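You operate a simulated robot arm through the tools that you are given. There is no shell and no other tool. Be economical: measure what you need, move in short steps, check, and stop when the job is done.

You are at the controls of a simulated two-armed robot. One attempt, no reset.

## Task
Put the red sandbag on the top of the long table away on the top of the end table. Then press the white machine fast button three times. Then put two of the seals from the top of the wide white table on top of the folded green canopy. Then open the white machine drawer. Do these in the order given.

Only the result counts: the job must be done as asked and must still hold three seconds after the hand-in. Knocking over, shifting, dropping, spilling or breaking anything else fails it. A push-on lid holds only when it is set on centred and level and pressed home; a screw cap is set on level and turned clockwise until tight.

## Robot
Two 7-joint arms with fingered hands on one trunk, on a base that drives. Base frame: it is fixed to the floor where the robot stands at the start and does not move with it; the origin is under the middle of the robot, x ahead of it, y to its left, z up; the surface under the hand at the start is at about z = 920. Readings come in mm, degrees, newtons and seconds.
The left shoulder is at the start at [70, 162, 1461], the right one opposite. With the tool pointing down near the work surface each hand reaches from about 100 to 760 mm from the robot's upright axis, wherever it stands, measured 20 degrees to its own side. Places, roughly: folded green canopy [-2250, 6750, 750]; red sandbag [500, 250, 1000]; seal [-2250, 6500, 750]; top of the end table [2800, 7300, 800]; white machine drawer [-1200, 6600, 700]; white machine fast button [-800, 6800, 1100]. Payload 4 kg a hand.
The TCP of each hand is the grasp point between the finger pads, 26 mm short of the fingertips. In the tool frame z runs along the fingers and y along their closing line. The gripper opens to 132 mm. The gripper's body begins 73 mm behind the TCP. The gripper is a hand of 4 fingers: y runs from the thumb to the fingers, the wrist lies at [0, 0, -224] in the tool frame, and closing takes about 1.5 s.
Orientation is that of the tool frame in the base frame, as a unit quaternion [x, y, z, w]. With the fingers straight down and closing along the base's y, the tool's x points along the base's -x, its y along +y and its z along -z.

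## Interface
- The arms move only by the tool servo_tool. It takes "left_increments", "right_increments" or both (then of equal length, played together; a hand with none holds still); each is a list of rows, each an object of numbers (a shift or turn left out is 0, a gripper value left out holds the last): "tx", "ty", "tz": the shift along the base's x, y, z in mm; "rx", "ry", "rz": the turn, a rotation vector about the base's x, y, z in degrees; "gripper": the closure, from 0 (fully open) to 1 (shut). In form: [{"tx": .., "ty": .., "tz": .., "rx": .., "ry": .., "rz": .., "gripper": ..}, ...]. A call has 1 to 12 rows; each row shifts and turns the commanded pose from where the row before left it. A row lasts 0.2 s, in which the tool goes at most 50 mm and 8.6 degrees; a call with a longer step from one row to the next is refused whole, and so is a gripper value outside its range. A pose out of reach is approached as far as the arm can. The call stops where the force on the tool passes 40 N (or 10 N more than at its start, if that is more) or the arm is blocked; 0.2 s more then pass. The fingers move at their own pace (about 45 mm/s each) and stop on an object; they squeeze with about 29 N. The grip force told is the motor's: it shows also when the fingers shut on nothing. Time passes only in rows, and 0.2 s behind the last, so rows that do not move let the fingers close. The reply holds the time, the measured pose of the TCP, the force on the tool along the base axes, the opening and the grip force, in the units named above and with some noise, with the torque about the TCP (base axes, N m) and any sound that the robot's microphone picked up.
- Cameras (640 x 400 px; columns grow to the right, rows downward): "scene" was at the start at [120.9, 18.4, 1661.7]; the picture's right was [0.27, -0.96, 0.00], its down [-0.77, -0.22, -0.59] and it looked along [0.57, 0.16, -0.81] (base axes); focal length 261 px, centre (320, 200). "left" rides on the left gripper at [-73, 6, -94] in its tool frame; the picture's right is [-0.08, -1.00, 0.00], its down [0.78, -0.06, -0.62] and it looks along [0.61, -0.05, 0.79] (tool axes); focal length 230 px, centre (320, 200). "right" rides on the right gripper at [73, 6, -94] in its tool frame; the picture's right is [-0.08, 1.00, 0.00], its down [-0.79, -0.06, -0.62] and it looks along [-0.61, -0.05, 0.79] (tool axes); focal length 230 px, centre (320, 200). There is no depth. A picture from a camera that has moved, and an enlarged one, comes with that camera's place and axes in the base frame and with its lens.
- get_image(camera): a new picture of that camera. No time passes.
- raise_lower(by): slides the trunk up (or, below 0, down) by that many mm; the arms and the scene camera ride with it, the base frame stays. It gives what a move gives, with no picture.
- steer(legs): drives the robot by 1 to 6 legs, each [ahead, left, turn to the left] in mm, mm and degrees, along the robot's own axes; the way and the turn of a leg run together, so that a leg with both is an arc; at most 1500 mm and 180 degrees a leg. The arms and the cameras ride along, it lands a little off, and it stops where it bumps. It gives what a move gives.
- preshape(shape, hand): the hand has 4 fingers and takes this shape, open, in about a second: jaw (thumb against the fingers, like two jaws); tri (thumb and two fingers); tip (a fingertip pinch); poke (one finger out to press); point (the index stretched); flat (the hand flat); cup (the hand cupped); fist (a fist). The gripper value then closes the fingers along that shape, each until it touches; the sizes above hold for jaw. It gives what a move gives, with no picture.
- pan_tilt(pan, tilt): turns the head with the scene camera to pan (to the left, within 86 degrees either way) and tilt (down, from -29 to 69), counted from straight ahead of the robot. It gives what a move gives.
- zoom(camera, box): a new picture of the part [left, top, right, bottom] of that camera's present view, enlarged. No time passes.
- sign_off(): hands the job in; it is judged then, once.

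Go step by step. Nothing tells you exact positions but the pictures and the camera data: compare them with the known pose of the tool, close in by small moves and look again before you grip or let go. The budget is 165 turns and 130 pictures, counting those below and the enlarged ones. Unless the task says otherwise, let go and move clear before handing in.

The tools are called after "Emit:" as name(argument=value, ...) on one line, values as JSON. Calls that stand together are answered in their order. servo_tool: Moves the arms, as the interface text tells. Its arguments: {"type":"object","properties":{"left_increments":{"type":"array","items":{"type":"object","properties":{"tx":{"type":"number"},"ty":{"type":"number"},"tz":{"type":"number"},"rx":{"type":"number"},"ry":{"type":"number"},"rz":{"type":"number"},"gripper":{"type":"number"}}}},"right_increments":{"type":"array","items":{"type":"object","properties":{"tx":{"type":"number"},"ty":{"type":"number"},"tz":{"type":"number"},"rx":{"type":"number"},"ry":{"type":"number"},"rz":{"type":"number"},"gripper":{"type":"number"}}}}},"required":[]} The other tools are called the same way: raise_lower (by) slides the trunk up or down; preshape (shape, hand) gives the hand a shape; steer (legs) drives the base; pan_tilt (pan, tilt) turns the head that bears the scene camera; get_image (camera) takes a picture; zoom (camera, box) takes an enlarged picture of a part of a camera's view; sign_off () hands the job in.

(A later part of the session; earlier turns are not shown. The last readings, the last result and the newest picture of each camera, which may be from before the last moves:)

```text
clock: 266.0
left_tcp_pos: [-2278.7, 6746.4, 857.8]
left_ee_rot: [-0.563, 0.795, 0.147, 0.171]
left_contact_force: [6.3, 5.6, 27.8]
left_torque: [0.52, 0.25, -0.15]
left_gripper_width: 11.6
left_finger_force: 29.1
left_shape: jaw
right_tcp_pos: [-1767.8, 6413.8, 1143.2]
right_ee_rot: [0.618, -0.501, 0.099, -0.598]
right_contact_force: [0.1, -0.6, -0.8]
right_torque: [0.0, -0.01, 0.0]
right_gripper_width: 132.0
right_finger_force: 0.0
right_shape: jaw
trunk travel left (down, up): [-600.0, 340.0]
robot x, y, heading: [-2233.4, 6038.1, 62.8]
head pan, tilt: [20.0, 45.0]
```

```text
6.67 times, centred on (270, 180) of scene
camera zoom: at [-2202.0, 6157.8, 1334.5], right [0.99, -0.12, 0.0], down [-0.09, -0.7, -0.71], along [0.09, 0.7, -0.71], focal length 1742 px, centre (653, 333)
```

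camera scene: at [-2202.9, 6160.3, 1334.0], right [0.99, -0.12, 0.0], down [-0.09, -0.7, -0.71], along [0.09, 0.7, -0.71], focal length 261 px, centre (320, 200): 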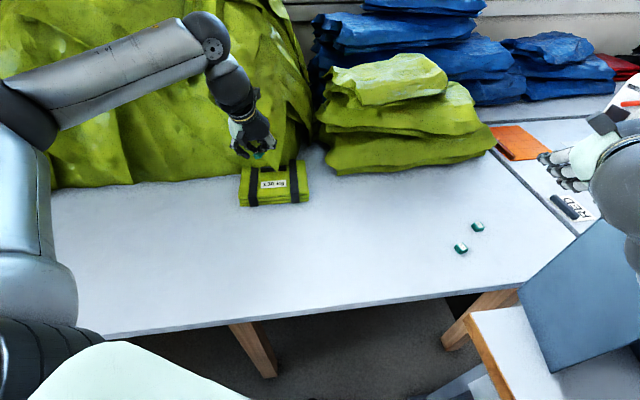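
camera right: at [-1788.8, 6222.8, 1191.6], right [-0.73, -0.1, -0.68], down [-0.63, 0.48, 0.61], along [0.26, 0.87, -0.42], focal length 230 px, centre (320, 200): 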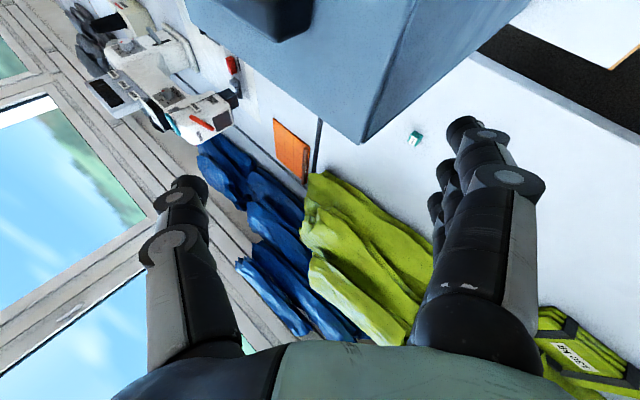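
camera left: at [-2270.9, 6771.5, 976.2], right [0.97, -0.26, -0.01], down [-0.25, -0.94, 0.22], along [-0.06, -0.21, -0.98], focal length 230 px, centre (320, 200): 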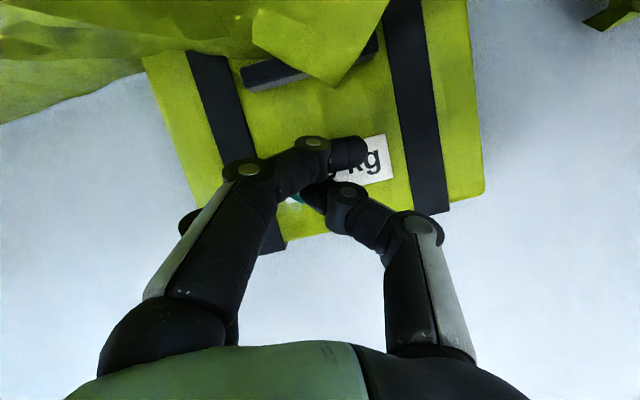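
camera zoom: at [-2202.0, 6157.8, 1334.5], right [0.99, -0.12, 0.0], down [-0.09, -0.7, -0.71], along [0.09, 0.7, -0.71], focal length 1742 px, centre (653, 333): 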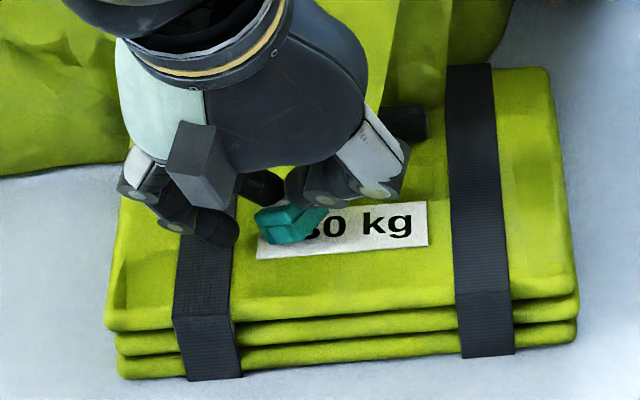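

It's in firm contact with the canopy. I ease up 2 mm, open part-way, and lift.

Emit:
servo_tool(left_increments=[{"tz": 2}, {"gripper": 0.8}, {"gripper": 0.7}, {"gripper": 0.6}, {"gripper": 0.5}, {"gripper": 0.5}, {"gripper": 0.5}, {"tz": 20}, {"tz": 30}, {"tz": 40}, {}])

Emit:
get_image(camera="left")

Emit:
zoom(camera="scene", box=[220, 140, 320, 215])

```text
clock: 268.4
left_tcp_pos: [-2278.4, 6747.5, 943.3]
left_ee_rot: [-0.563, 0.796, 0.145, 0.166]
left_contact_force: [0.2, -0.7, -0.9]
left_torque: [0.0, 0.0, 0.0]
left_gripper_width: 65.2
left_finger_force: 0.1
left_shape: jaw
right_tcp_pos: [-1770.1, 6416.8, 1142.3]
right_ee_rot: [0.618, -0.501, 0.101, -0.597]
right_contact_force: [0.2, 0.2, -0.2]
right_torque: [0.03, 0.04, -0.02]
right_gripper_width: 132.1
right_finger_force: 0.1
right_shape: jaw
trunk travel left (down, up): [-600.0, 340.0]
robot x, y, heading: [-2232.9, 6037.3, 62.8]
head pan, tilt: [20.0, 45.0]
```

```text
43 pictures are left
camera left: at [-2270.8, 6771.5, 1060.2], right [0.97, -0.26, -0.01], down [-0.25, -0.94, 0.22], along [-0.06, -0.21, -0.98], focal length 230 px, centre (320, 200)
```

left: 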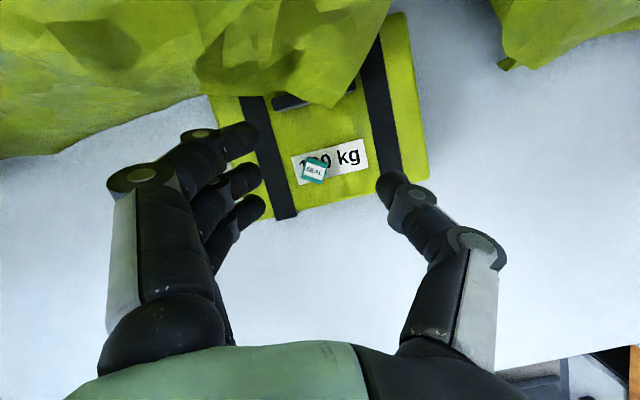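

```text
5.33 times, centred on (270, 178) of scene
camera zoom: at [-2203.5, 6161.8, 1333.8], right [0.99, -0.12, 0.0], down [-0.09, -0.7, -0.71], along [0.09, 0.7, -0.71], focal length 1393 px, centre (587, 320)
```

zoom: 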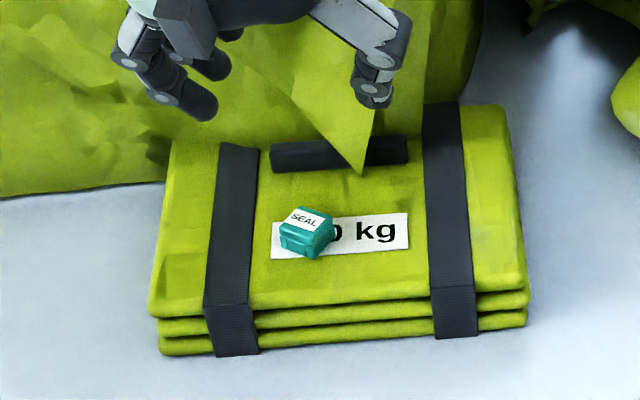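

Seal 1 sits upright on the canopy. For seal 2 I raise the trunk 90 mm and turn the base to heading 20° so that the left hand reaches it and the right arm stays clear above the desk.

Emit:
raise_lower(by=90)

Emit:
steer(legs=[[0, 0, -43]])

Emit:
pan_tilt(pan=15, tilt=45)

Emit:
get_image(camera="scene")

Emit:
get_image(camera="left")

```text
clock: 269.7
left_tcp_pos: [-2279.1, 6745.7, 1034.5]
left_ee_rot: [-0.564, 0.796, 0.145, 0.167]
left_contact_force: [0.0, -0.5, 0.4]
left_torque: [0.01, -0.01, 0.03]
left_gripper_width: 65.2
left_finger_force: 0.0
left_shape: jaw
right_tcp_pos: [-1768.9, 6416.1, 1232.9]
right_ee_rot: [0.618, -0.501, 0.1, -0.597]
right_contact_force: [0.0, -0.7, -0.6]
right_torque: [0.0, -0.01, -0.03]
right_gripper_width: 132.0
right_finger_force: 0.1
right_shape: jaw
trunk travel left (down, up): [-690.0, 250.0]
robot x, y, heading: [-2239.1, 6038.9, 62.5]
head pan, tilt: [20.0, 45.0]
```

```text
clock: 272.0
left_tcp_pos: [-1794.5, 6593.8, 1035.3]
left_ee_rot: [-0.241, 0.945, 0.075, 0.208]
left_contact_force: [0.0, -0.1, 0.2]
left_torque: [-0.02, -0.01, -0.03]
left_gripper_width: 65.4
left_finger_force: 0.1
left_shape: jaw
right_tcp_pos: [-1635.1, 6006.7, 1232.5]
right_ee_rot: [-0.397, 0.689, -0.308, 0.522]
right_contact_force: [0.2, 0.0, -0.2]
right_torque: [0.03, 0.03, 0.02]
right_gripper_width: 132.1
right_finger_force: 0.1
right_shape: jaw
trunk travel left (down, up): [-690.0, 250.0]
robot x, y, heading: [-2237.9, 6037.6, 20.7]
head pan, tilt: [20.0, 45.0]
```

```text
clock: 272.7
left_tcp_pos: [-1793.5, 6593.6, 1035.2]
left_ee_rot: [-0.241, 0.945, 0.076, 0.208]
left_contact_force: [0.2, -0.6, 0.8]
left_torque: [-0.01, -0.04, -0.01]
left_gripper_width: 65.4
left_finger_force: 0.2
left_shape: jaw
right_tcp_pos: [-1635.8, 6006.3, 1233.0]
right_ee_rot: [-0.398, 0.689, -0.306, 0.522]
right_contact_force: [-0.1, 0.4, -0.4]
right_torque: [-0.01, -0.03, -0.02]
right_gripper_width: 132.0
right_finger_force: 0.0
right_shape: jaw
trunk travel left (down, up): [-690.0, 250.0]
robot x, y, heading: [-2236.2, 6036.1, 21.2]
head pan, tilt: [15.0, 45.0]
```

```text
41 pictures are left
camera scene: at [-2123.4, 6101.2, 1423.9], right [0.59, -0.81, 0.0], down [-0.57, -0.41, -0.71], along [0.57, 0.41, -0.71], focal length 261 px, centre (320, 200)
```

scene: 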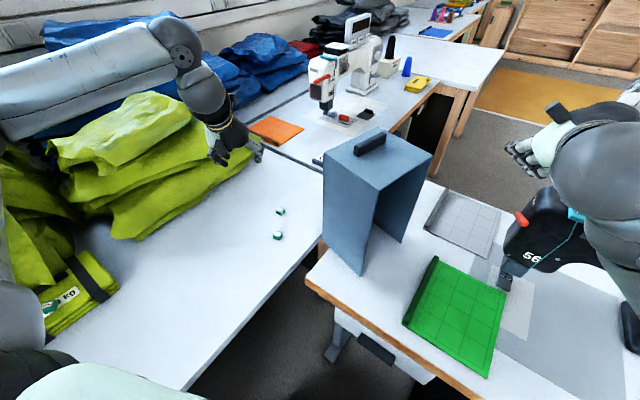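

```text
40 pictures are left
camera left: at [-1770.9, 6606.1, 1150.7], right [0.55, -0.84, -0.01], down [-0.82, -0.54, 0.22], along [-0.19, -0.11, -0.98], focal length 230 px, centre (320, 200)
```

left: 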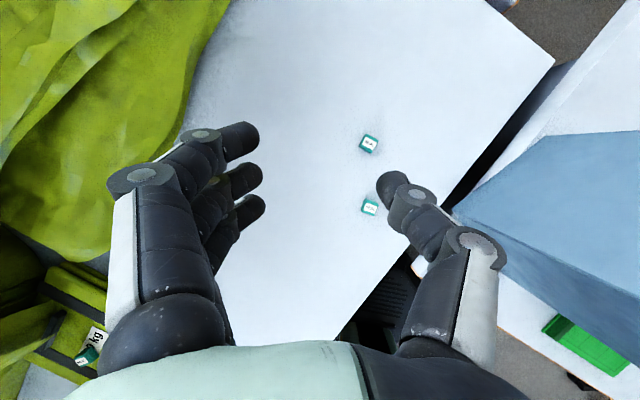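

Seal A is at ≈[-1724,6550], away from the stand. I move above it with the hand open and go down to 880.

Emit:
servo_tool(left_increments=[{"tx": 30, "ty": -25, "gripper": 0}, {"tx": 29, "ty": -26, "gripper": 0}, {"tz": -40}, {"tz": -40}, {"tz": -40}, {"tz": -30}, {}])

Emit:
get_image(camera="left")

```text
clock: 274.3
left_tcp_pos: [-1734.1, 6542.2, 882.3]
left_ee_rot: [-0.241, 0.945, 0.076, 0.208]
left_contact_force: [0.3, -0.4, 0.6]
left_torque: [-0.01, -0.04, 0.0]
left_gripper_width: 132.0
left_finger_force: 0.0
left_shape: jaw
right_tcp_pos: [-1636.4, 6005.5, 1232.3]
right_ee_rot: [-0.398, 0.689, -0.307, 0.523]
right_contact_force: [0.7, -0.2, -1.1]
right_torque: [-0.01, 0.0, 0.0]
right_gripper_width: 132.1
right_finger_force: 0.1
right_shape: jaw
trunk travel left (down, up): [-690.0, 250.0]
robot x, y, heading: [-2234.4, 6038.6, 20.8]
head pan, tilt: [15.0, 45.0]
```

```text
39 pictures are left
camera left: at [-1711.2, 6555.2, 998.5], right [0.55, -0.84, -0.01], down [-0.82, -0.54, 0.22], along [-0.19, -0.11, -0.98], focal length 230 px, centre (320, 200)
```

left: 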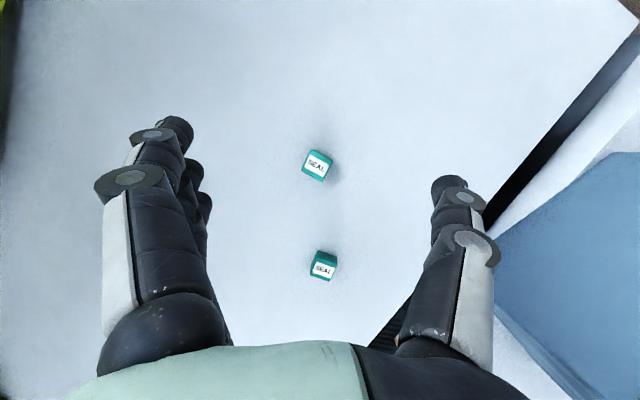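

Emit:
servo_tool(left_increments=[{"rz": -7.5, "tx": -1, "ty": 3}, {"rz": -7.5, "tx": -2, "ty": 4}, {"rz": -7.5}, {"tz": -30}, {"tz": -25}, {"tz": -13}, {}])

Emit:
get_image(camera="left")

```text
clock: 275.9
left_tcp_pos: [-1737.7, 6550.2, 816.7]
left_ee_rot: [-0.052, 0.974, 0.034, 0.219]
left_contact_force: [-0.1, -0.3, -0.1]
left_torque: [0.0, -0.01, -0.05]
left_gripper_width: 131.8
left_finger_force: 0.0
left_shape: jaw
right_tcp_pos: [-1636.9, 6006.2, 1231.3]
right_ee_rot: [-0.399, 0.689, -0.306, 0.522]
right_contact_force: [-0.9, 0.3, -0.8]
right_torque: [-0.02, 0.0, 0.02]
right_gripper_width: 131.9
right_finger_force: 0.0
right_shape: jaw
trunk travel left (down, up): [-690.0, 250.0]
robot x, y, heading: [-2238.3, 6034.1, 20.8]
head pan, tilt: [15.0, 45.0]
```

```text
38 pictures are left
camera left: at [-1711.7, 6552.9, 931.7], right [0.19, -0.98, -0.01], down [-0.96, -0.18, 0.22], along [-0.22, -0.03, -0.98], focal length 230 px, centre (320, 200)
```

left: 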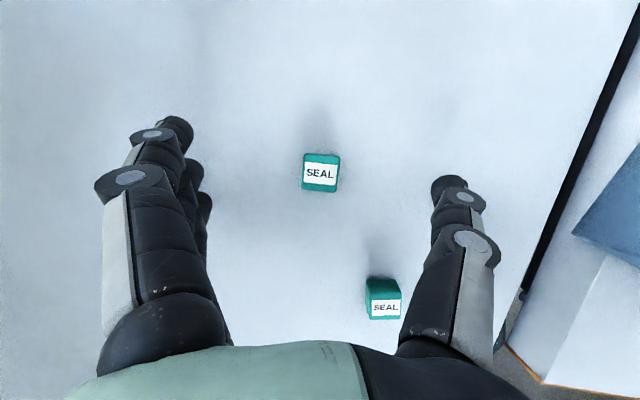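

Emit:
servo_tool(left_increments=[{"gripper": 0.3}, {"gripper": 0.6}, {"gripper": 1}, {"gripper": 1}, {"gripper": 1}, {"gripper": 1}, {"gripper": 1}, {"gripper": 1}, {"gripper": 1}, {"gripper": 1}])

Emit:
servo_tool(left_increments=[{"tz": 10}, {"tz": 25}, {"tz": 40}, {"tz": 40}, {"tz": 20}, {}])

Emit:
get_image(camera="left")

```text
clock: 278.1
left_tcp_pos: [-1735.6, 6549.3, 819.3]
left_ee_rot: [-0.052, 0.973, 0.033, 0.221]
left_contact_force: [0.9, -1.3, 9.6]
left_torque: [0.13, -0.04, -0.04]
left_gripper_width: 0.0
left_finger_force: 28.4
left_shape: jaw
right_tcp_pos: [-1636.8, 6005.4, 1234.3]
right_ee_rot: [-0.398, 0.689, -0.307, 0.523]
right_contact_force: [0.4, 0.0, 0.4]
right_torque: [0.03, -0.01, -0.02]
right_gripper_width: 132.2
right_finger_force: 0.2
right_shape: jaw
trunk travel left (down, up): [-690.0, 250.0]
robot x, y, heading: [-2234.9, 6035.8, 20.7]
head pan, tilt: [15.0, 45.0]
```

```text
clock: 279.5
left_tcp_pos: [-1737.6, 6551.5, 949.8]
left_ee_rot: [-0.051, 0.974, 0.033, 0.218]
left_contact_force: [0.6, -0.7, 1.0]
left_torque: [0.02, 0.01, -0.01]
left_gripper_width: 0.0
left_finger_force: 28.4
left_shape: jaw
right_tcp_pos: [-1635.6, 6008.3, 1232.0]
right_ee_rot: [-0.399, 0.689, -0.307, 0.522]
right_contact_force: [-0.6, 0.4, 0.1]
right_torque: [0.0, 0.02, 0.01]
right_gripper_width: 131.8
right_finger_force: 0.1
right_shape: jaw
trunk travel left (down, up): [-690.0, 250.0]
robot x, y, heading: [-2234.4, 6034.8, 20.9]
head pan, tilt: [15.0, 45.0]
```

```text
37 pictures are left
camera left: at [-1711.1, 6555.0, 1065.4], right [0.19, -0.98, -0.01], down [-0.96, -0.18, 0.22], along [-0.22, -0.03, -0.98], focal length 230 px, centre (320, 200)
```

left: 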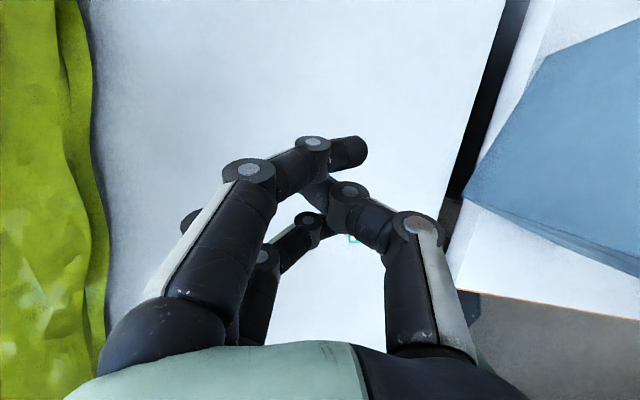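

Missed: the fingers passed over the seal. I open up here and look again.

Emit:
servo_tool(left_increments=[{"gripper": 0}, {"gripper": 0}, {"gripper": 0}, {"gripper": 0}, {"gripper": 0}, {"gripper": 0}, {"gripper": 0}])

Emit:
get_image(camera="left")

```text
clock: 281.1
left_tcp_pos: [-1736.9, 6551.1, 949.8]
left_ee_rot: [-0.052, 0.974, 0.033, 0.219]
left_contact_force: [0.5, -0.4, -0.3]
left_torque: [0.01, 0.02, 0.03]
left_gripper_width: 132.1
left_finger_force: 0.1
left_shape: jaw
right_tcp_pos: [-1635.8, 6006.5, 1233.3]
right_ee_rot: [-0.398, 0.689, -0.307, 0.522]
right_contact_force: [0.7, 0.3, 0.5]
right_torque: [0.01, 0.03, 0.0]
right_gripper_width: 131.9
right_finger_force: 0.0
right_shape: jaw
trunk travel left (down, up): [-690.0, 250.0]
robot x, y, heading: [-2232.3, 6035.9, 20.9]
head pan, tilt: [15.0, 45.0]
```

```text
36 pictures are left
camera left: at [-1711.1, 6554.8, 1065.4], right [0.19, -0.98, -0.01], down [-0.96, -0.18, 0.22], along [-0.22, -0.03, -0.98], focal length 230 px, centre (320, 200)
```

left: 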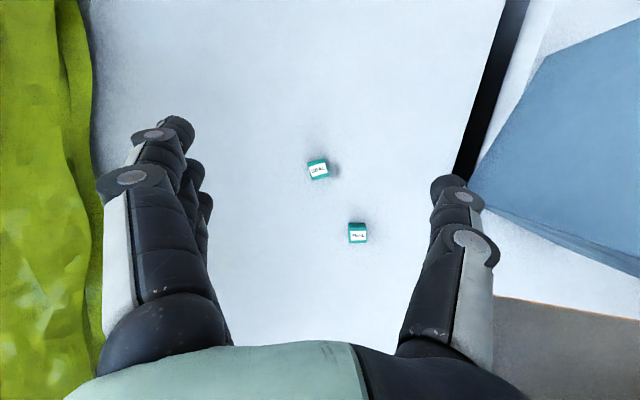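

Seal A is at ≈[-1737,6556], turned slightly. I align +12° and go lower this time (811).

Emit:
servo_tool(left_increments=[{"tx": -12, "rz": 6}, {"rz": 6, "tz": -30}, {"tz": -40}, {"tz": -40}, {"tz": -20}, {"tz": -9}, {}, {"gripper": 0.3}, {"gripper": 0.6}, {"gripper": 0.8}, {"gripper": 0.8}])

Emit:
get_image(camera="left")

```text
clock: 283.5
left_tcp_pos: [-1749.2, 6551.5, 815.0]
left_ee_rot: [-0.154, 0.963, 0.056, 0.214]
left_contact_force: [-1.1, 1.8, 7.2]
left_torque: [0.31, 0.19, -0.05]
left_gripper_width: 49.2
left_finger_force: 0.0
left_shape: jaw
right_tcp_pos: [-1636.3, 6006.5, 1233.9]
right_ee_rot: [-0.398, 0.689, -0.307, 0.523]
right_contact_force: [-0.3, -0.1, -0.4]
right_torque: [-0.04, 0.03, 0.01]
right_gripper_width: 132.0
right_finger_force: 0.0
right_shape: jaw
trunk travel left (down, up): [-690.0, 250.0]
robot x, y, heading: [-2234.1, 6039.9, 20.9]
head pan, tilt: [15.0, 45.0]
```

```text
35 pictures are left
camera left: at [-1724.8, 6559.5, 930.7], right [0.39, -0.92, -0.01], down [-0.9, -0.38, 0.21], along [-0.2, -0.07, -0.98], focal length 230 px, centre (320, 200)
```

left: 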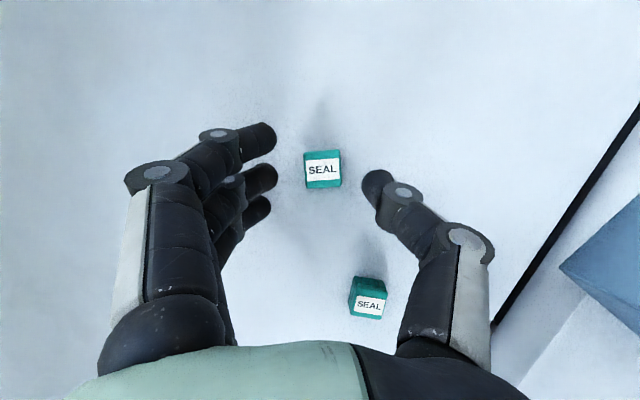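

Emit:
servo_tool(left_increments=[{"tx": 4, "ty": 2, "tz": -1}, {"gripper": 0.9}, {"gripper": 1}, {"gripper": 1}, {"gripper": 1}, {"gripper": 1}, {"gripper": 1}, {"gripper": 1}])

Emit:
get_image(camera="left")

```text
clock: 285.3
left_tcp_pos: [-1745.1, 6549.3, 813.9]
left_ee_rot: [-0.153, 0.963, 0.056, 0.215]
left_contact_force: [5.4, -4.7, 22.5]
left_torque: [0.21, -0.09, 0.02]
left_gripper_width: 8.7
left_finger_force: 29.0
left_shape: jaw
right_tcp_pos: [-1639.4, 6003.9, 1234.2]
right_ee_rot: [-0.397, 0.689, -0.306, 0.522]
right_contact_force: [0.0, -0.5, 0.3]
right_torque: [0.02, 0.02, -0.03]
right_gripper_width: 131.9
right_finger_force: 0.1
right_shape: jaw
trunk travel left (down, up): [-690.0, 250.0]
robot x, y, heading: [-2235.5, 6035.0, 20.8]
head pan, tilt: [15.0, 45.0]
```

```text
34 pictures are left
camera left: at [-1720.9, 6557.8, 930.5], right [0.38, -0.92, -0.01], down [-0.9, -0.38, 0.21], along [-0.2, -0.07, -0.98], focal length 230 px, centre (320, 200)
```

left: 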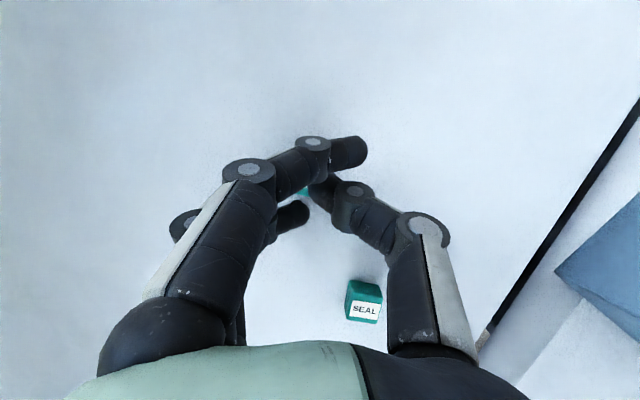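

Teal shows between the fingers; I lift and check.

Emit:
servo_tool(left_increments=[{"tz": 8}, {"tz": 15}, {"tz": 30}, {"tz": 40}, {"tz": 40}, {}])

Emit:
get_image(camera="left")

```text
clock: 286.7
left_tcp_pos: [-1747.2, 6554.2, 944.8]
left_ee_rot: [-0.153, 0.964, 0.056, 0.212]
left_contact_force: [-0.8, 0.2, -0.2]
left_torque: [0.01, 0.03, 0.03]
left_gripper_width: 5.4
left_finger_force: 28.3
left_shape: jaw
right_tcp_pos: [-1635.9, 6006.9, 1231.5]
right_ee_rot: [-0.398, 0.689, -0.306, 0.522]
right_contact_force: [-0.3, -0.7, -0.3]
right_torque: [-0.02, -0.02, 0.01]
right_gripper_width: 132.1
right_finger_force: 0.1
right_shape: jaw
trunk travel left (down, up): [-690.0, 250.0]
robot x, y, heading: [-2238.1, 6038.5, 20.9]
head pan, tilt: [15.0, 45.0]
```

```text
33 pictures are left
camera left: at [-1722.0, 6563.2, 1060.6], right [0.39, -0.92, -0.01], down [-0.9, -0.38, 0.22], along [-0.21, -0.08, -0.98], focal length 230 px, centre (320, 200)
```

left: 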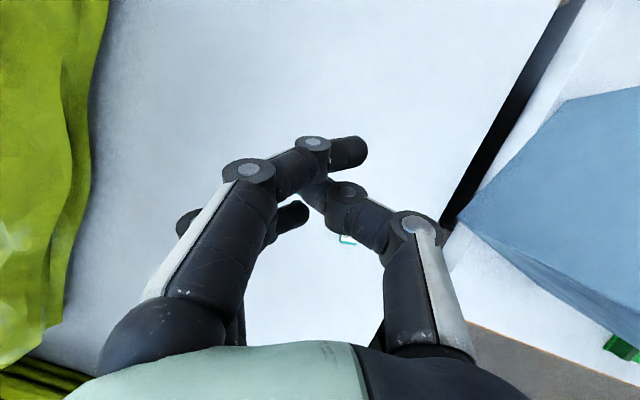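

Emit:
zoom(camera="scene", box=[190, 120, 330, 260])

```text
2.86 times, centred on (260, 190) of scene
camera zoom: at [-2123.1, 6101.8, 1423.8], right [0.59, -0.81, 0.0], down [-0.57, -0.41, -0.71], along [0.57, 0.41, -0.71], focal length 746 px, centre (491, 229)
```

zoom: 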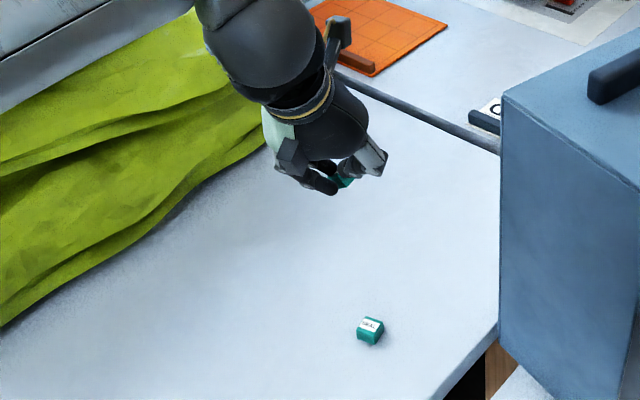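

Seal 2 is held. I rise, turn the base back to heading 63°, and look.

Emit:
servo_tool(left_increments=[{"tz": 40}, {"tz": 40}, {}])

Emit:
steer(legs=[[0, 0, 42]])

Emit:
pan_tilt(pan=20, tilt=45)

Emit:
get_image(camera="scene")

Emit:
get_image(camera="left")

```text
clock: 287.5
left_tcp_pos: [-1746.8, 6553.3, 1023.5]
left_ee_rot: [-0.154, 0.963, 0.057, 0.213]
left_contact_force: [0.3, 0.4, -0.9]
left_torque: [-0.04, 0.02, 0.0]
left_gripper_width: 5.2
left_finger_force: 29.3
left_shape: jaw
right_tcp_pos: [-1636.1, 6007.0, 1232.9]
right_ee_rot: [-0.398, 0.689, -0.307, 0.522]
right_contact_force: [1.1, -0.2, -0.1]
right_torque: [-0.02, -0.02, 0.01]
right_gripper_width: 132.6
right_finger_force: 0.1
right_shape: jaw
trunk travel left (down, up): [-690.0, 250.0]
robot x, y, heading: [-2237.2, 6041.0, 20.7]
head pan, tilt: [15.0, 45.0]
```

```text
clock: 289.9
left_tcp_pos: [-2239.9, 6748.9, 1023.6]
left_ee_rot: [-0.501, 0.837, 0.132, 0.178]
left_contact_force: [0.5, 0.2, 0.5]
left_torque: [-0.03, -0.02, -0.01]
left_gripper_width: 5.0
left_finger_force: 28.8
left_shape: jaw
right_tcp_pos: [-1782.8, 6431.7, 1233.8]
right_ee_rot: [0.626, -0.491, 0.09, -0.599]
right_contact_force: [0.6, 0.0, 0.1]
right_torque: [0.02, 0.01, 0.01]
right_gripper_width: 131.9
right_finger_force: 0.0
right_shape: jaw
trunk travel left (down, up): [-690.0, 250.0]
robot x, y, heading: [-2237.5, 6035.7, 64.6]
head pan, tilt: [15.0, 45.0]
```

```text
clock: 290.6
left_tcp_pos: [-2241.5, 6748.5, 1023.5]
left_ee_rot: [-0.501, 0.836, 0.133, 0.178]
left_contact_force: [0.4, -0.3, 0.1]
left_torque: [0.01, -0.02, 0.01]
left_gripper_width: 5.2
left_finger_force: 29.0
left_shape: jaw
right_tcp_pos: [-1781.7, 6431.1, 1234.0]
right_ee_rot: [0.626, -0.491, 0.09, -0.599]
right_contact_force: [0.1, -0.3, 0.4]
right_torque: [0.0, -0.03, 0.02]
right_gripper_width: 132.0
right_finger_force: 0.0
right_shape: jaw
trunk travel left (down, up): [-690.0, 250.0]
robot x, y, heading: [-2236.1, 6036.3, 64.7]
head pan, tilt: [20.0, 45.0]
```

```text
31 pictures are left
camera scene: at [-2207.4, 6162.2, 1423.9], right [1.0, -0.09, 0.0], down [-0.07, -0.7, -0.71], along [0.07, 0.7, -0.71], focal length 261 px, centre (320, 200)
```

scene: 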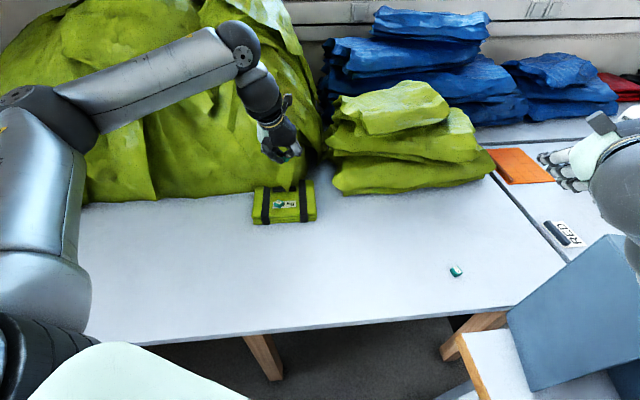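

```text
30 pictures are left
camera left: at [-2228.5, 6771.1, 1139.7], right [0.92, -0.4, -0.01], down [-0.39, -0.9, 0.22], along [-0.1, -0.2, -0.98], focal length 230 px, centre (320, 200)
```

left: 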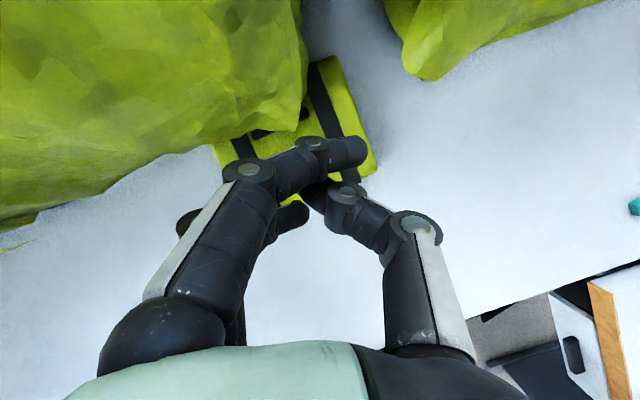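

Emit:
servo_tool(left_increments=[{"tx": 33, "ty": -4}, {"tz": -40}, {"tz": -40}, {"tz": -40}, {"tz": -25}, {}])

Emit:
zoom(camera="scene", box=[230, 150, 340, 230])

Emit:
zoom(camera="left", box=[160, 40, 480, 240])

```text
clock: 292.0
left_tcp_pos: [-2206.4, 6744.8, 880.1]
left_ee_rot: [-0.502, 0.836, 0.132, 0.178]
left_contact_force: [0.0, -0.6, 0.0]
left_torque: [-0.04, 0.01, 0.01]
left_gripper_width: 5.1
left_finger_force: 28.7
left_shape: jaw
right_tcp_pos: [-1780.1, 6430.7, 1232.0]
right_ee_rot: [0.626, -0.491, 0.09, -0.599]
right_contact_force: [0.7, -0.4, -0.4]
right_torque: [0.0, -0.01, 0.0]
right_gripper_width: 132.1
right_finger_force: 0.1
right_shape: jaw
trunk travel left (down, up): [-690.0, 250.0]
robot x, y, heading: [-2236.4, 6035.4, 64.5]
head pan, tilt: [20.0, 45.0]
```

```text
5.00 times, centred on (285, 190) of scene
camera zoom: at [-2206.9, 6161.8, 1423.9], right [1.0, -0.09, 0.0], down [-0.07, -0.7, -0.71], along [0.07, 0.7, -0.71], focal length 1306 px, centre (495, 250)
```

zoom: 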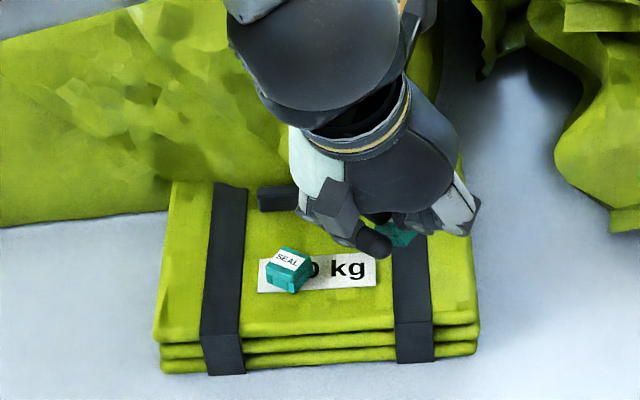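

```text
2.00 times, centred on (320, 140) of left
camera zoom: at [-2194.6, 6767.9, 995.5], right [0.92, -0.4, -0.01], down [-0.39, -0.9, 0.22], along [-0.1, -0.2, -0.98], focal length 460 px, centre (320, 320)
```

zoom: 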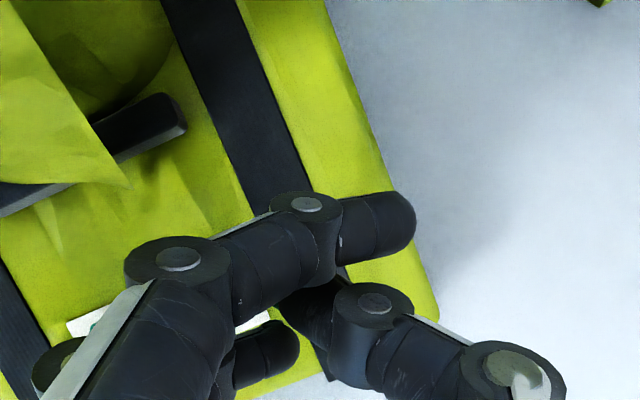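

Emit:
servo_tool(left_increments=[{"tz": -10}, {"tz": -5}, {"tz": -3}, {}])

Emit:
zoom(camera="scene", box=[230, 150, 340, 230])

```text
clock: 293.0
left_tcp_pos: [-2208.6, 6745.1, 860.1]
left_ee_rot: [-0.501, 0.837, 0.132, 0.178]
left_contact_force: [-0.2, -0.6, -0.5]
left_torque: [-0.02, -0.02, 0.0]
left_gripper_width: 5.2
left_finger_force: 28.6
left_shape: jaw
right_tcp_pos: [-1782.2, 6431.8, 1232.7]
right_ee_rot: [0.627, -0.491, 0.09, -0.599]
right_contact_force: [-0.5, 0.0, -0.2]
right_torque: [-0.02, -0.03, 0.01]
right_gripper_width: 131.8
right_finger_force: 0.1
right_shape: jaw
trunk travel left (down, up): [-690.0, 250.0]
robot x, y, heading: [-2237.1, 6037.3, 64.5]
head pan, tilt: [20.0, 45.0]
```

```text
5.00 times, centred on (285, 190) of scene
camera zoom: at [-2207.3, 6162.1, 1423.9], right [1.0, -0.09, 0.0], down [-0.07, -0.7, -0.71], along [0.07, 0.7, -0.71], focal length 1306 px, centre (495, 250)
```

zoom: 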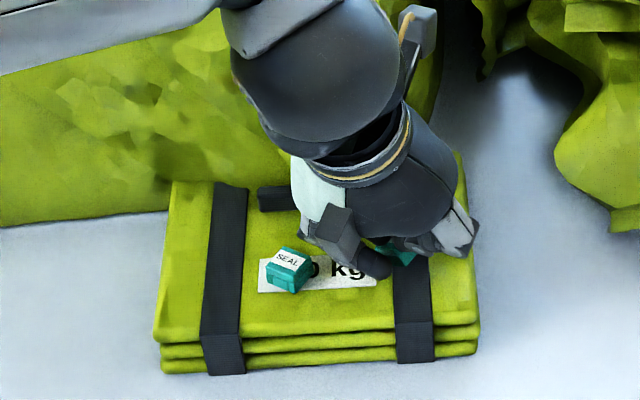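

Emit:
servo_tool(left_increments=[{"tz": -4}, {"tz": -3}, {"tz": -3}, {"tz": -2}, {}])

```text
clock: 294.2
left_tcp_pos: [-2205.2, 6744.6, 856.9]
left_ee_rot: [-0.502, 0.834, 0.135, 0.183]
left_contact_force: [5.7, 8.0, 35.8]
left_torque: [0.73, 0.35, -0.17]
left_gripper_width: 6.4
left_finger_force: 28.9
left_shape: jaw
right_tcp_pos: [-1779.4, 6426.6, 1233.6]
right_ee_rot: [0.624, -0.492, 0.089, -0.6]
right_contact_force: [-0.2, 0.3, -0.3]
right_torque: [-0.02, 0.0, -0.01]
right_gripper_width: 132.1
right_finger_force: 0.0
right_shape: jaw
trunk travel left (down, up): [-690.0, 250.0]
robot x, y, heading: [-2233.5, 6038.4, 64.7]
head pan, tilt: [20.0, 45.0]
```

Contact. I ease off, open part-way, then lift.

Emit:
servo_tool(left_increments=[{"tz": 7}, {"gripper": 0.85}, {"gripper": 0.75}, {"gripper": 0.65}, {"gripper": 0.6}, {"gripper": 0.6}, {"gripper": 0.6}, {"tz": 15}, {"tz": 30}, {"tz": 40}, {}])

Emit:
zoom(camera="scene", box=[230, 150, 340, 230])

```text
clock: 296.6
left_tcp_pos: [-2209.6, 6744.6, 941.2]
left_ee_rot: [-0.503, 0.836, 0.132, 0.177]
left_contact_force: [0.0, 0.3, 0.2]
left_torque: [0.02, 0.0, 0.01]
left_gripper_width: 52.1
left_finger_force: 0.0
left_shape: jaw
right_tcp_pos: [-1782.2, 6431.2, 1231.5]
right_ee_rot: [0.627, -0.49, 0.09, -0.599]
right_contact_force: [-0.1, -0.6, -0.2]
right_torque: [0.03, 0.01, -0.02]
right_gripper_width: 131.8
right_finger_force: 0.0
right_shape: jaw
trunk travel left (down, up): [-690.0, 250.0]
robot x, y, heading: [-2236.1, 6039.9, 64.6]
head pan, tilt: [20.0, 45.0]
```

```text
5.00 times, centred on (285, 190) of scene
camera zoom: at [-2207.4, 6162.7, 1423.8], right [1.0, -0.09, 0.0], down [-0.07, -0.7, -0.71], along [0.07, 0.7, -0.71], focal length 1306 px, centre (495, 250)
```

zoom: 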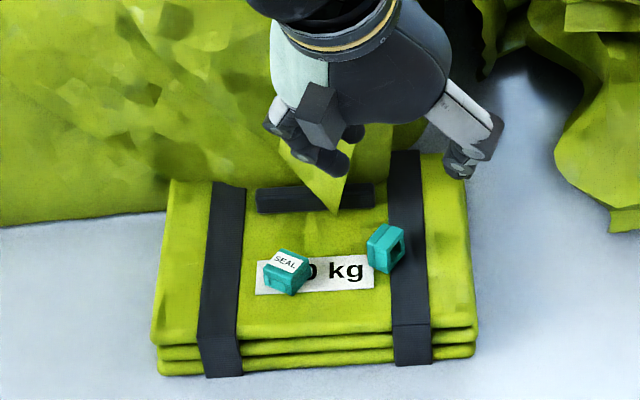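

Both seals lie on the folded canopy. I raise the trunk and start the drive back round the bench to the machine's drawer.

Emit:
raise_lower(by=150)

Emit:
steer(legs=[[-560, 0, 0], [0, 0, -154.6]])

Emit:
pan_tilt(pan=0, tilt=20)

Emit:
get_image(camera="scene")

```text
clock: 298.3
left_tcp_pos: [-2208.6, 6744.7, 1091.0]
left_ee_rot: [-0.501, 0.837, 0.132, 0.178]
left_contact_force: [0.0, 0.0, 1.3]
left_torque: [0.03, 0.02, 0.03]
left_gripper_width: 52.1
left_finger_force: 0.0
left_shape: jaw
right_tcp_pos: [-1782.1, 6430.8, 1382.4]
right_ee_rot: [0.626, -0.492, 0.089, -0.599]
right_contact_force: [-0.7, 0.2, -0.7]
right_torque: [0.02, 0.02, 0.01]
right_gripper_width: 131.9
right_finger_force: 0.2
right_shape: jaw
trunk travel left (down, up): [-840.0, 100.0]
robot x, y, heading: [-2233.4, 6035.9, 64.7]
head pan, tilt: [20.0, 45.0]
```

```text
clock: 307.6
left_tcp_pos: [-2139.0, 4915.1, 1091.0]
left_ee_rot: [0.675, 0.704, -0.137, 0.173]
left_contact_force: [1.1, 0.0, 0.2]
left_torque: [0.0, 0.03, 0.03]
left_gripper_width: 52.1
left_finger_force: 0.1
left_shape: jaw
right_tcp_pos: [-2666.2, 4968.5, 1382.1]
right_ee_rot: [0.308, 0.734, -0.601, 0.072]
right_contact_force: [0.1, 0.6, 0.3]
right_torque: [0.03, -0.01, -0.01]
right_gripper_width: 131.9
right_finger_force: 0.0
right_shape: jaw
trunk travel left (down, up): [-840.0, 100.0]
robot x, y, heading: [-2474.1, 5538.2, -84.5]
head pan, tilt: [20.0, 45.0]
```

```text
clock: 308.5
left_tcp_pos: [-2138.1, 4914.6, 1090.8]
left_ee_rot: [0.675, 0.704, -0.136, 0.173]
left_contact_force: [0.3, -0.1, 0.2]
left_torque: [0.03, 0.02, 0.02]
left_gripper_width: 52.2
left_finger_force: 0.1
left_shape: jaw
right_tcp_pos: [-2666.7, 4967.2, 1381.8]
right_ee_rot: [0.308, 0.734, -0.601, 0.072]
right_contact_force: [-0.2, -0.2, -0.1]
right_torque: [0.01, 0.0, -0.01]
right_gripper_width: 132.2
right_finger_force: 0.1
right_shape: jaw
trunk travel left (down, up): [-840.0, 100.0]
robot x, y, heading: [-2477.9, 5537.1, -84.8]
head pan, tilt: [0.0, 20.0]
```

```text
25 pictures are left
camera scene: at [-2462.4, 5393.2, 1612.5], right [-1.0, -0.09, 0.0], down [-0.03, 0.34, -0.94], along [0.09, -0.94, -0.34], focal length 261 px, centre (320, 200)
```

scene: 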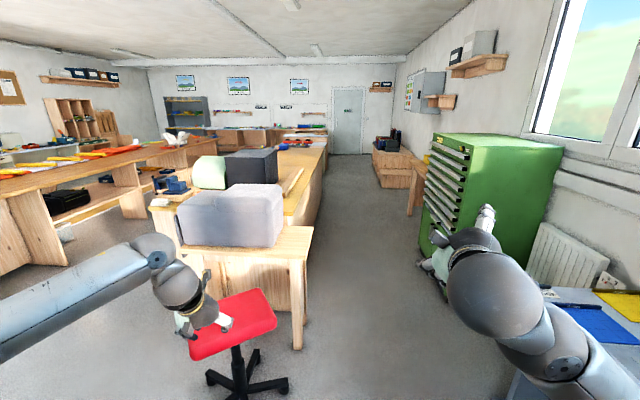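

Emit:
servo_tool(left_increments=[{"tx": -36}, {"tx": -36}, {"tx": -36}, {"tx": -36}, {"tx": -36}, {}])

Emit:
steer(legs=[[0, 0, -5.2], [700, -240, 0], [1500, 0, 0], [600, 0, 0]])

```text
clock: 309.9
left_tcp_pos: [-2318.8, 4915.3, 1090.4]
left_ee_rot: [0.674, 0.705, -0.137, 0.174]
left_contact_force: [1.0, 0.1, 1.2]
left_torque: [0.0, 0.01, 0.0]
left_gripper_width: 52.2
left_finger_force: 0.0
left_shape: jaw
right_tcp_pos: [-2666.0, 4967.9, 1383.5]
right_ee_rot: [0.307, 0.734, -0.602, 0.07]
right_contact_force: [0.0, 0.6, -0.6]
right_torque: [0.03, 0.02, -0.02]
right_gripper_width: 131.9
right_finger_force: 0.0
right_shape: jaw
trunk travel left (down, up): [-840.0, 100.0]
robot x, y, heading: [-2476.7, 5538.5, -84.8]
head pan, tilt: [0.0, 20.0]
```

```text
clock: 324.1
left_tcp_pos: [-2479.4, 2194.9, 1092.6]
left_ee_rot: [0.685, 0.694, -0.139, 0.171]
left_contact_force: [-0.3, -0.4, -0.6]
left_torque: [-0.02, 0.0, 0.02]
left_gripper_width: 51.9
left_finger_force: 0.1
left_shape: jaw
right_tcp_pos: [-2826.6, 2259.3, 1382.8]
right_ee_rot: [0.321, 0.728, -0.603, 0.061]
right_contact_force: [0.0, 0.7, -0.1]
right_torque: [-0.02, -0.02, 0.05]
right_gripper_width: 132.0
right_finger_force: 0.0
right_shape: jaw
trunk travel left (down, up): [-840.0, 100.0]
robot x, y, heading: [-2616.8, 2822.1, -86.6]
head pan, tilt: [0.0, 20.0]
```

Emit:
steer(legs=[[0, 0, -3.4], [1490, -20, 0], [1500, -20, 0], [0, 0, 90]])

```text
refused: leg 3 is longer than a leg can be; nothing moved
```

Emit:
steer(legs=[[0, 0, -3.4], [1490, -20, 0], [1495, -20, 0], [0, 0, 90]])

```text
clock: 343.0
left_tcp_pos: [-1998.0, -148.1, 1091.7]
left_ee_rot: [0.026, 0.975, 0.016, 0.221]
left_contact_force: [-0.4, -0.5, 1.6]
left_torque: [-0.01, -0.02, 0.0]
left_gripper_width: 52.2
left_finger_force: 0.1
left_shape: jaw
right_tcp_pos: [-2083.6, -487.9, 1382.3]
right_ee_rot: [-0.265, 0.751, -0.397, 0.457]
right_contact_force: [0.6, -0.5, -0.1]
right_torque: [-0.01, -0.01, -0.04]
right_gripper_width: 132.1
right_finger_force: 0.0
right_shape: jaw
trunk travel left (down, up): [-840.0, 100.0]
robot x, y, heading: [-2630.8, -241.6, -0.5]
head pan, tilt: [0.0, 20.0]
```

Emit:
steer(legs=[[1480, 0, 0.5], [760, 0, 0], [0, 0, 90]])

```text
clock: 358.0
left_tcp_pos: [-461.3, 382.5, 1092.0]
left_ee_rot: [-0.671, 0.708, 0.167, 0.144]
left_contact_force: [0.3, -0.7, 0.9]
left_torque: [0.01, -0.04, 0.0]
left_gripper_width: 52.2
left_finger_force: 0.1
left_shape: jaw
right_tcp_pos: [-121.6, 297.0, 1381.9]
right_ee_rot: [0.718, -0.344, -0.042, -0.604]
right_contact_force: [0.0, 0.7, 1.1]
right_torque: [-0.01, 0.02, 0.01]
right_gripper_width: 131.9
right_finger_force: 0.0
right_shape: jaw
trunk travel left (down, up): [-840.0, 100.0]
robot x, y, heading: [-366.1, -248.7, 89.5]
head pan, tilt: [0.0, 20.0]
```

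Emit:
steer(legs=[[0, 0, 0.5], [1490, 20, 0], [1490, 50, 0], [1490, 80, 0], [1100, 200, 0]])

Emit:
pan_tilt(pan=10, tilt=30)

Emit:
get_image(camera="scene")

```text
clock: 385.3
left_tcp_pos: [-501.6, 6033.5, 1092.6]
left_ee_rot: [-0.654, 0.724, 0.164, 0.149]
left_contact_force: [0.1, 0.1, 0.1]
left_torque: [0.01, 0.0, -0.02]
left_gripper_width: 52.3
left_finger_force: 0.0
left_shape: jaw
right_tcp_pos: [-167.5, 5931.8, 1383.3]
right_ee_rot: [0.709, -0.361, -0.028, -0.605]
right_contact_force: [0.1, -0.9, 0.2]
right_torque: [-0.02, -0.01, 0.02]
right_gripper_width: 131.8
right_finger_force: 0.0
right_shape: jaw
trunk travel left (down, up): [-840.0, 100.0]
robot x, y, heading: [-437.6, 5397.4, 87.0]
head pan, tilt: [0.0, 20.0]
```

```text
clock: 386.0
left_tcp_pos: [-502.5, 6034.3, 1090.3]
left_ee_rot: [-0.654, 0.724, 0.163, 0.147]
left_contact_force: [0.7, 0.2, 0.6]
left_torque: [-0.03, 0.01, 0.03]
left_gripper_width: 52.1
left_finger_force: 0.0
left_shape: jaw
right_tcp_pos: [-167.2, 5933.1, 1382.6]
right_ee_rot: [0.709, -0.361, -0.027, -0.605]
right_contact_force: [-0.5, -0.5, 0.3]
right_torque: [-0.02, -0.02, 0.0]
right_gripper_width: 132.2
right_finger_force: 0.0
right_shape: jaw
trunk travel left (down, up): [-840.0, 100.0]
robot x, y, heading: [-441.4, 5399.4, 86.9]
head pan, tilt: [10.0, 30.0]
```

```text
24 pictures are left
camera scene: at [-447.2, 5534.5, 1596.5], right [0.99, 0.12, 0.0], down [0.06, -0.5, -0.87], along [-0.1, 0.86, -0.5], focal length 261 px, centre (320, 200)
```

scene: 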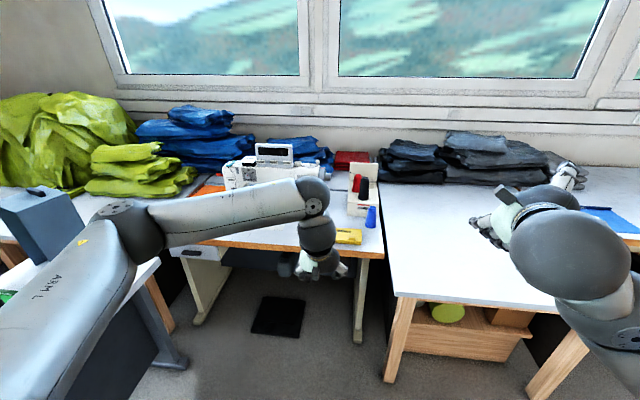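

Back at the machine. The drawer handle is at ≈[-1200,6440,715]. I turn the left hand to point forward with thumb up for gripping the handle bar.

Emit:
steer(legs=[[150, 350, 3]])

Emit:
servo_tool(left_increments=[{"rx": 8.1}, {"rx": 8.1}, {"rx": 8.1}, {"rx": 8.1}, {"rx": 8.1}, {"rx": 8.1}, {"rx": 8.1}, {"rx": 8.1}, {"ry": -8.2}, {"ry": -8.2}, {"ry": -8.2}, {"ry": -8.2}])

Emit:
servo_tool(left_increments=[{"ry": -8.2}, {"ry": -8.2}, {"ry": -8.2}, {"ry": -8.2}, {"ry": -8.2}, {"ry": -8.2}, {"ry": -8.2}, {"gripper": 0}, {"gripper": 0}, {"gripper": 0}])

Emit:
get_image(camera="scene")

```text
clock: 388.4
left_tcp_pos: [-872.8, 6188.0, 1092.2]
left_ee_rot: [-0.673, 0.705, 0.168, 0.143]
left_contact_force: [-0.4, 0.2, -0.3]
left_torque: [0.02, 0.02, 0.0]
left_gripper_width: 52.3
left_finger_force: 0.1
left_shape: jaw
right_tcp_pos: [-532.8, 6104.4, 1383.1]
right_ee_rot: [0.719, -0.341, -0.044, -0.604]
right_contact_force: [0.1, -0.3, -0.1]
right_torque: [0.0, -0.04, -0.01]
right_gripper_width: 132.0
right_finger_force: 0.2
right_shape: jaw
trunk travel left (down, up): [-840.0, 100.0]
robot x, y, heading: [-772.3, 5556.0, 89.9]
head pan, tilt: [10.0, 30.0]
```

```text
clock: 391.0
left_tcp_pos: [-874.4, 6189.9, 1091.6]
left_ee_rot: [0.618, -0.348, -0.359, -0.606]
left_contact_force: [0.1, -1.0, 0.0]
left_torque: [0.04, -0.01, -0.01]
left_gripper_width: 52.1
left_finger_force: 0.0
left_shape: jaw
right_tcp_pos: [-534.8, 6106.3, 1382.9]
right_ee_rot: [0.718, -0.341, -0.044, -0.605]
right_contact_force: [-0.6, 0.4, 0.9]
right_torque: [0.0, 0.0, 0.0]
right_gripper_width: 132.3
right_finger_force: 0.1
right_shape: jaw
trunk travel left (down, up): [-840.0, 100.0]
robot x, y, heading: [-773.0, 5554.7, 90.3]
head pan, tilt: [10.0, 30.0]
```

```text
clock: 393.2
left_tcp_pos: [-874.4, 6188.9, 1092.9]
left_ee_rot: [0.715, -0.015, -0.018, -0.699]
left_contact_force: [-0.5, -0.4, 0.4]
left_torque: [0.01, 0.0, 0.0]
left_gripper_width: 123.1
left_finger_force: 0.1
left_shape: jaw
right_tcp_pos: [-534.7, 6104.9, 1382.5]
right_ee_rot: [0.719, -0.341, -0.044, -0.604]
right_contact_force: [0.4, -0.1, 0.4]
right_torque: [0.02, 0.01, -0.03]
right_gripper_width: 132.0
right_finger_force: 0.0
right_shape: jaw
trunk travel left (down, up): [-840.0, 100.0]
robot x, y, heading: [-772.3, 5556.5, 90.2]
head pan, tilt: [10.0, 30.0]
```

```text
23 pictures are left
camera scene: at [-791.8, 5692.8, 1596.5], right [0.98, 0.18, 0.0], down [0.09, -0.49, -0.87], along [-0.15, 0.85, -0.5], focal length 261 px, centre (320, 200)
```

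scene: 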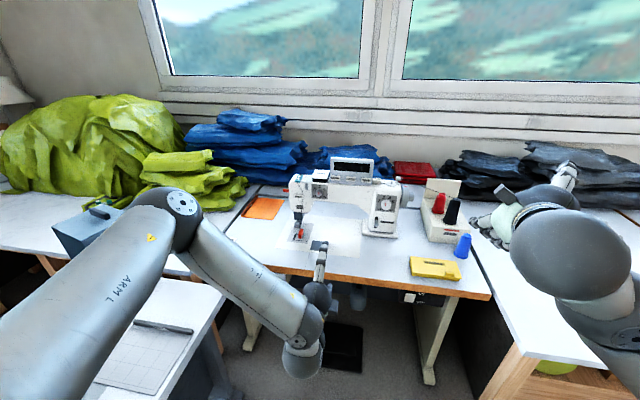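

Orientation is right. I lower the trunk so that the hand comes to handle height, well in front of the table.

Emit:
raise_lower(by=-377)

Emit:
servo_tool(left_increments=[{"tx": -40}, {"tx": -40}, {"tx": -40}, {"tx": -40}, {"tx": -40}, {"tx": -40}, {"tx": -40}, {"tx": -40}, {}])

Emit:
pan_tilt(pan=28, tilt=35)

Emit:
get_image(camera="scene")

Emit:
get_image(camera="left")

```text
clock: 396.8
left_tcp_pos: [-874.0, 6189.3, 716.9]
left_ee_rot: [0.715, -0.017, -0.018, -0.699]
left_contact_force: [0.4, -1.1, 0.5]
left_torque: [0.01, -0.02, 0.01]
left_gripper_width: 131.7
left_finger_force: 0.2
left_shape: jaw
right_tcp_pos: [-534.6, 6105.2, 1005.8]
right_ee_rot: [0.719, -0.341, -0.044, -0.604]
right_contact_force: [0.0, 0.0, -0.8]
right_torque: [-0.01, -0.01, 0.0]
right_gripper_width: 131.9
right_finger_force: 0.0
right_shape: jaw
trunk travel left (down, up): [-463.0, 477.0]
robot x, y, heading: [-778.2, 5552.3, 90.0]
head pan, tilt: [10.0, 30.0]
```

```text
clock: 398.8
left_tcp_pos: [-1070.4, 6117.5, 710.0]
left_ee_rot: [0.715, -0.013, -0.02, -0.699]
left_contact_force: [-0.1, -0.7, 0.5]
left_torque: [0.0, 0.02, 0.01]
left_gripper_width: 132.0
left_finger_force: 0.1
left_shape: jaw
left hand out of reach, approached as far as the arm can: row 4, 5, 6, 7, 8
right_tcp_pos: [-534.2, 6106.0, 1005.5]
right_ee_rot: [0.719, -0.341, -0.045, -0.604]
right_contact_force: [-0.2, -0.6, 0.5]
right_torque: [-0.04, -0.01, -0.03]
right_gripper_width: 132.1
right_finger_force: 0.0
right_shape: jaw
trunk travel left (down, up): [-463.0, 477.0]
robot x, y, heading: [-777.1, 5554.1, 90.1]
head pan, tilt: [10.0, 30.0]
```

```text
clock: 399.6
left_tcp_pos: [-1071.0, 6118.3, 710.3]
left_ee_rot: [0.714, -0.014, -0.021, -0.7]
left_contact_force: [0.2, 0.0, 0.1]
left_torque: [-0.01, 0.01, 0.01]
left_gripper_width: 131.7
left_finger_force: 0.1
left_shape: jaw
right_tcp_pos: [-533.9, 6104.6, 1005.6]
right_ee_rot: [0.718, -0.341, -0.044, -0.604]
right_contact_force: [0.3, 0.1, 0.6]
right_torque: [-0.01, -0.02, 0.01]
right_gripper_width: 131.9
right_finger_force: 0.1
right_shape: jaw
trunk travel left (down, up): [-463.0, 477.0]
robot x, y, heading: [-775.2, 5551.8, 90.3]
head pan, tilt: [28.0, 35.0]
```

```text
22 pictures are left
camera scene: at [-817.4, 5681.4, 1211.7], right [0.88, 0.47, 0.0], down [0.27, -0.51, -0.82], along [-0.39, 0.72, -0.57], focal length 261 px, centre (320, 200)
```

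scene: 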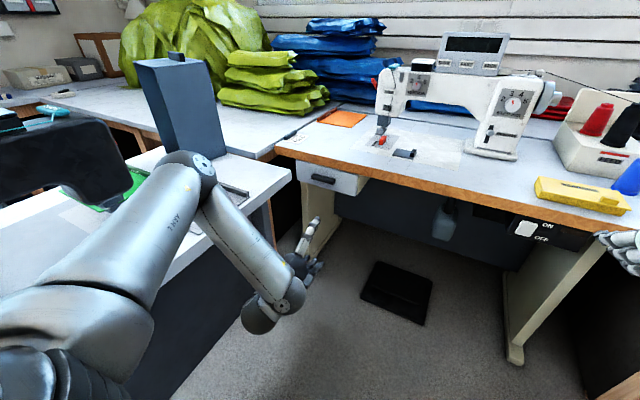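

```text
21 pictures are left
camera left: at [-1142.9, 6023.0, 710.1], right [-0.03, 0.02, 1.0], down [0.79, -0.61, 0.04], along [0.61, 0.79, 0.0], focal length 230 px, centre (320, 200)
```

left: 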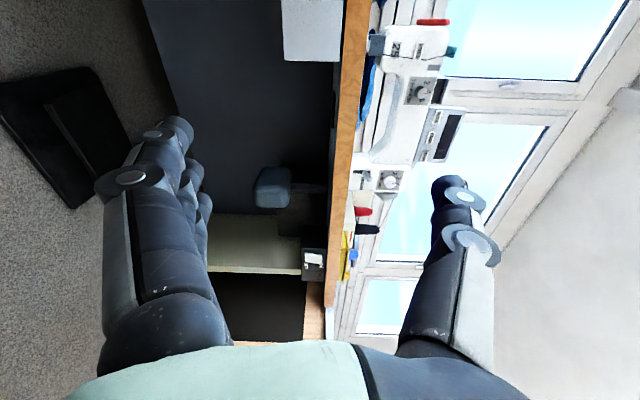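

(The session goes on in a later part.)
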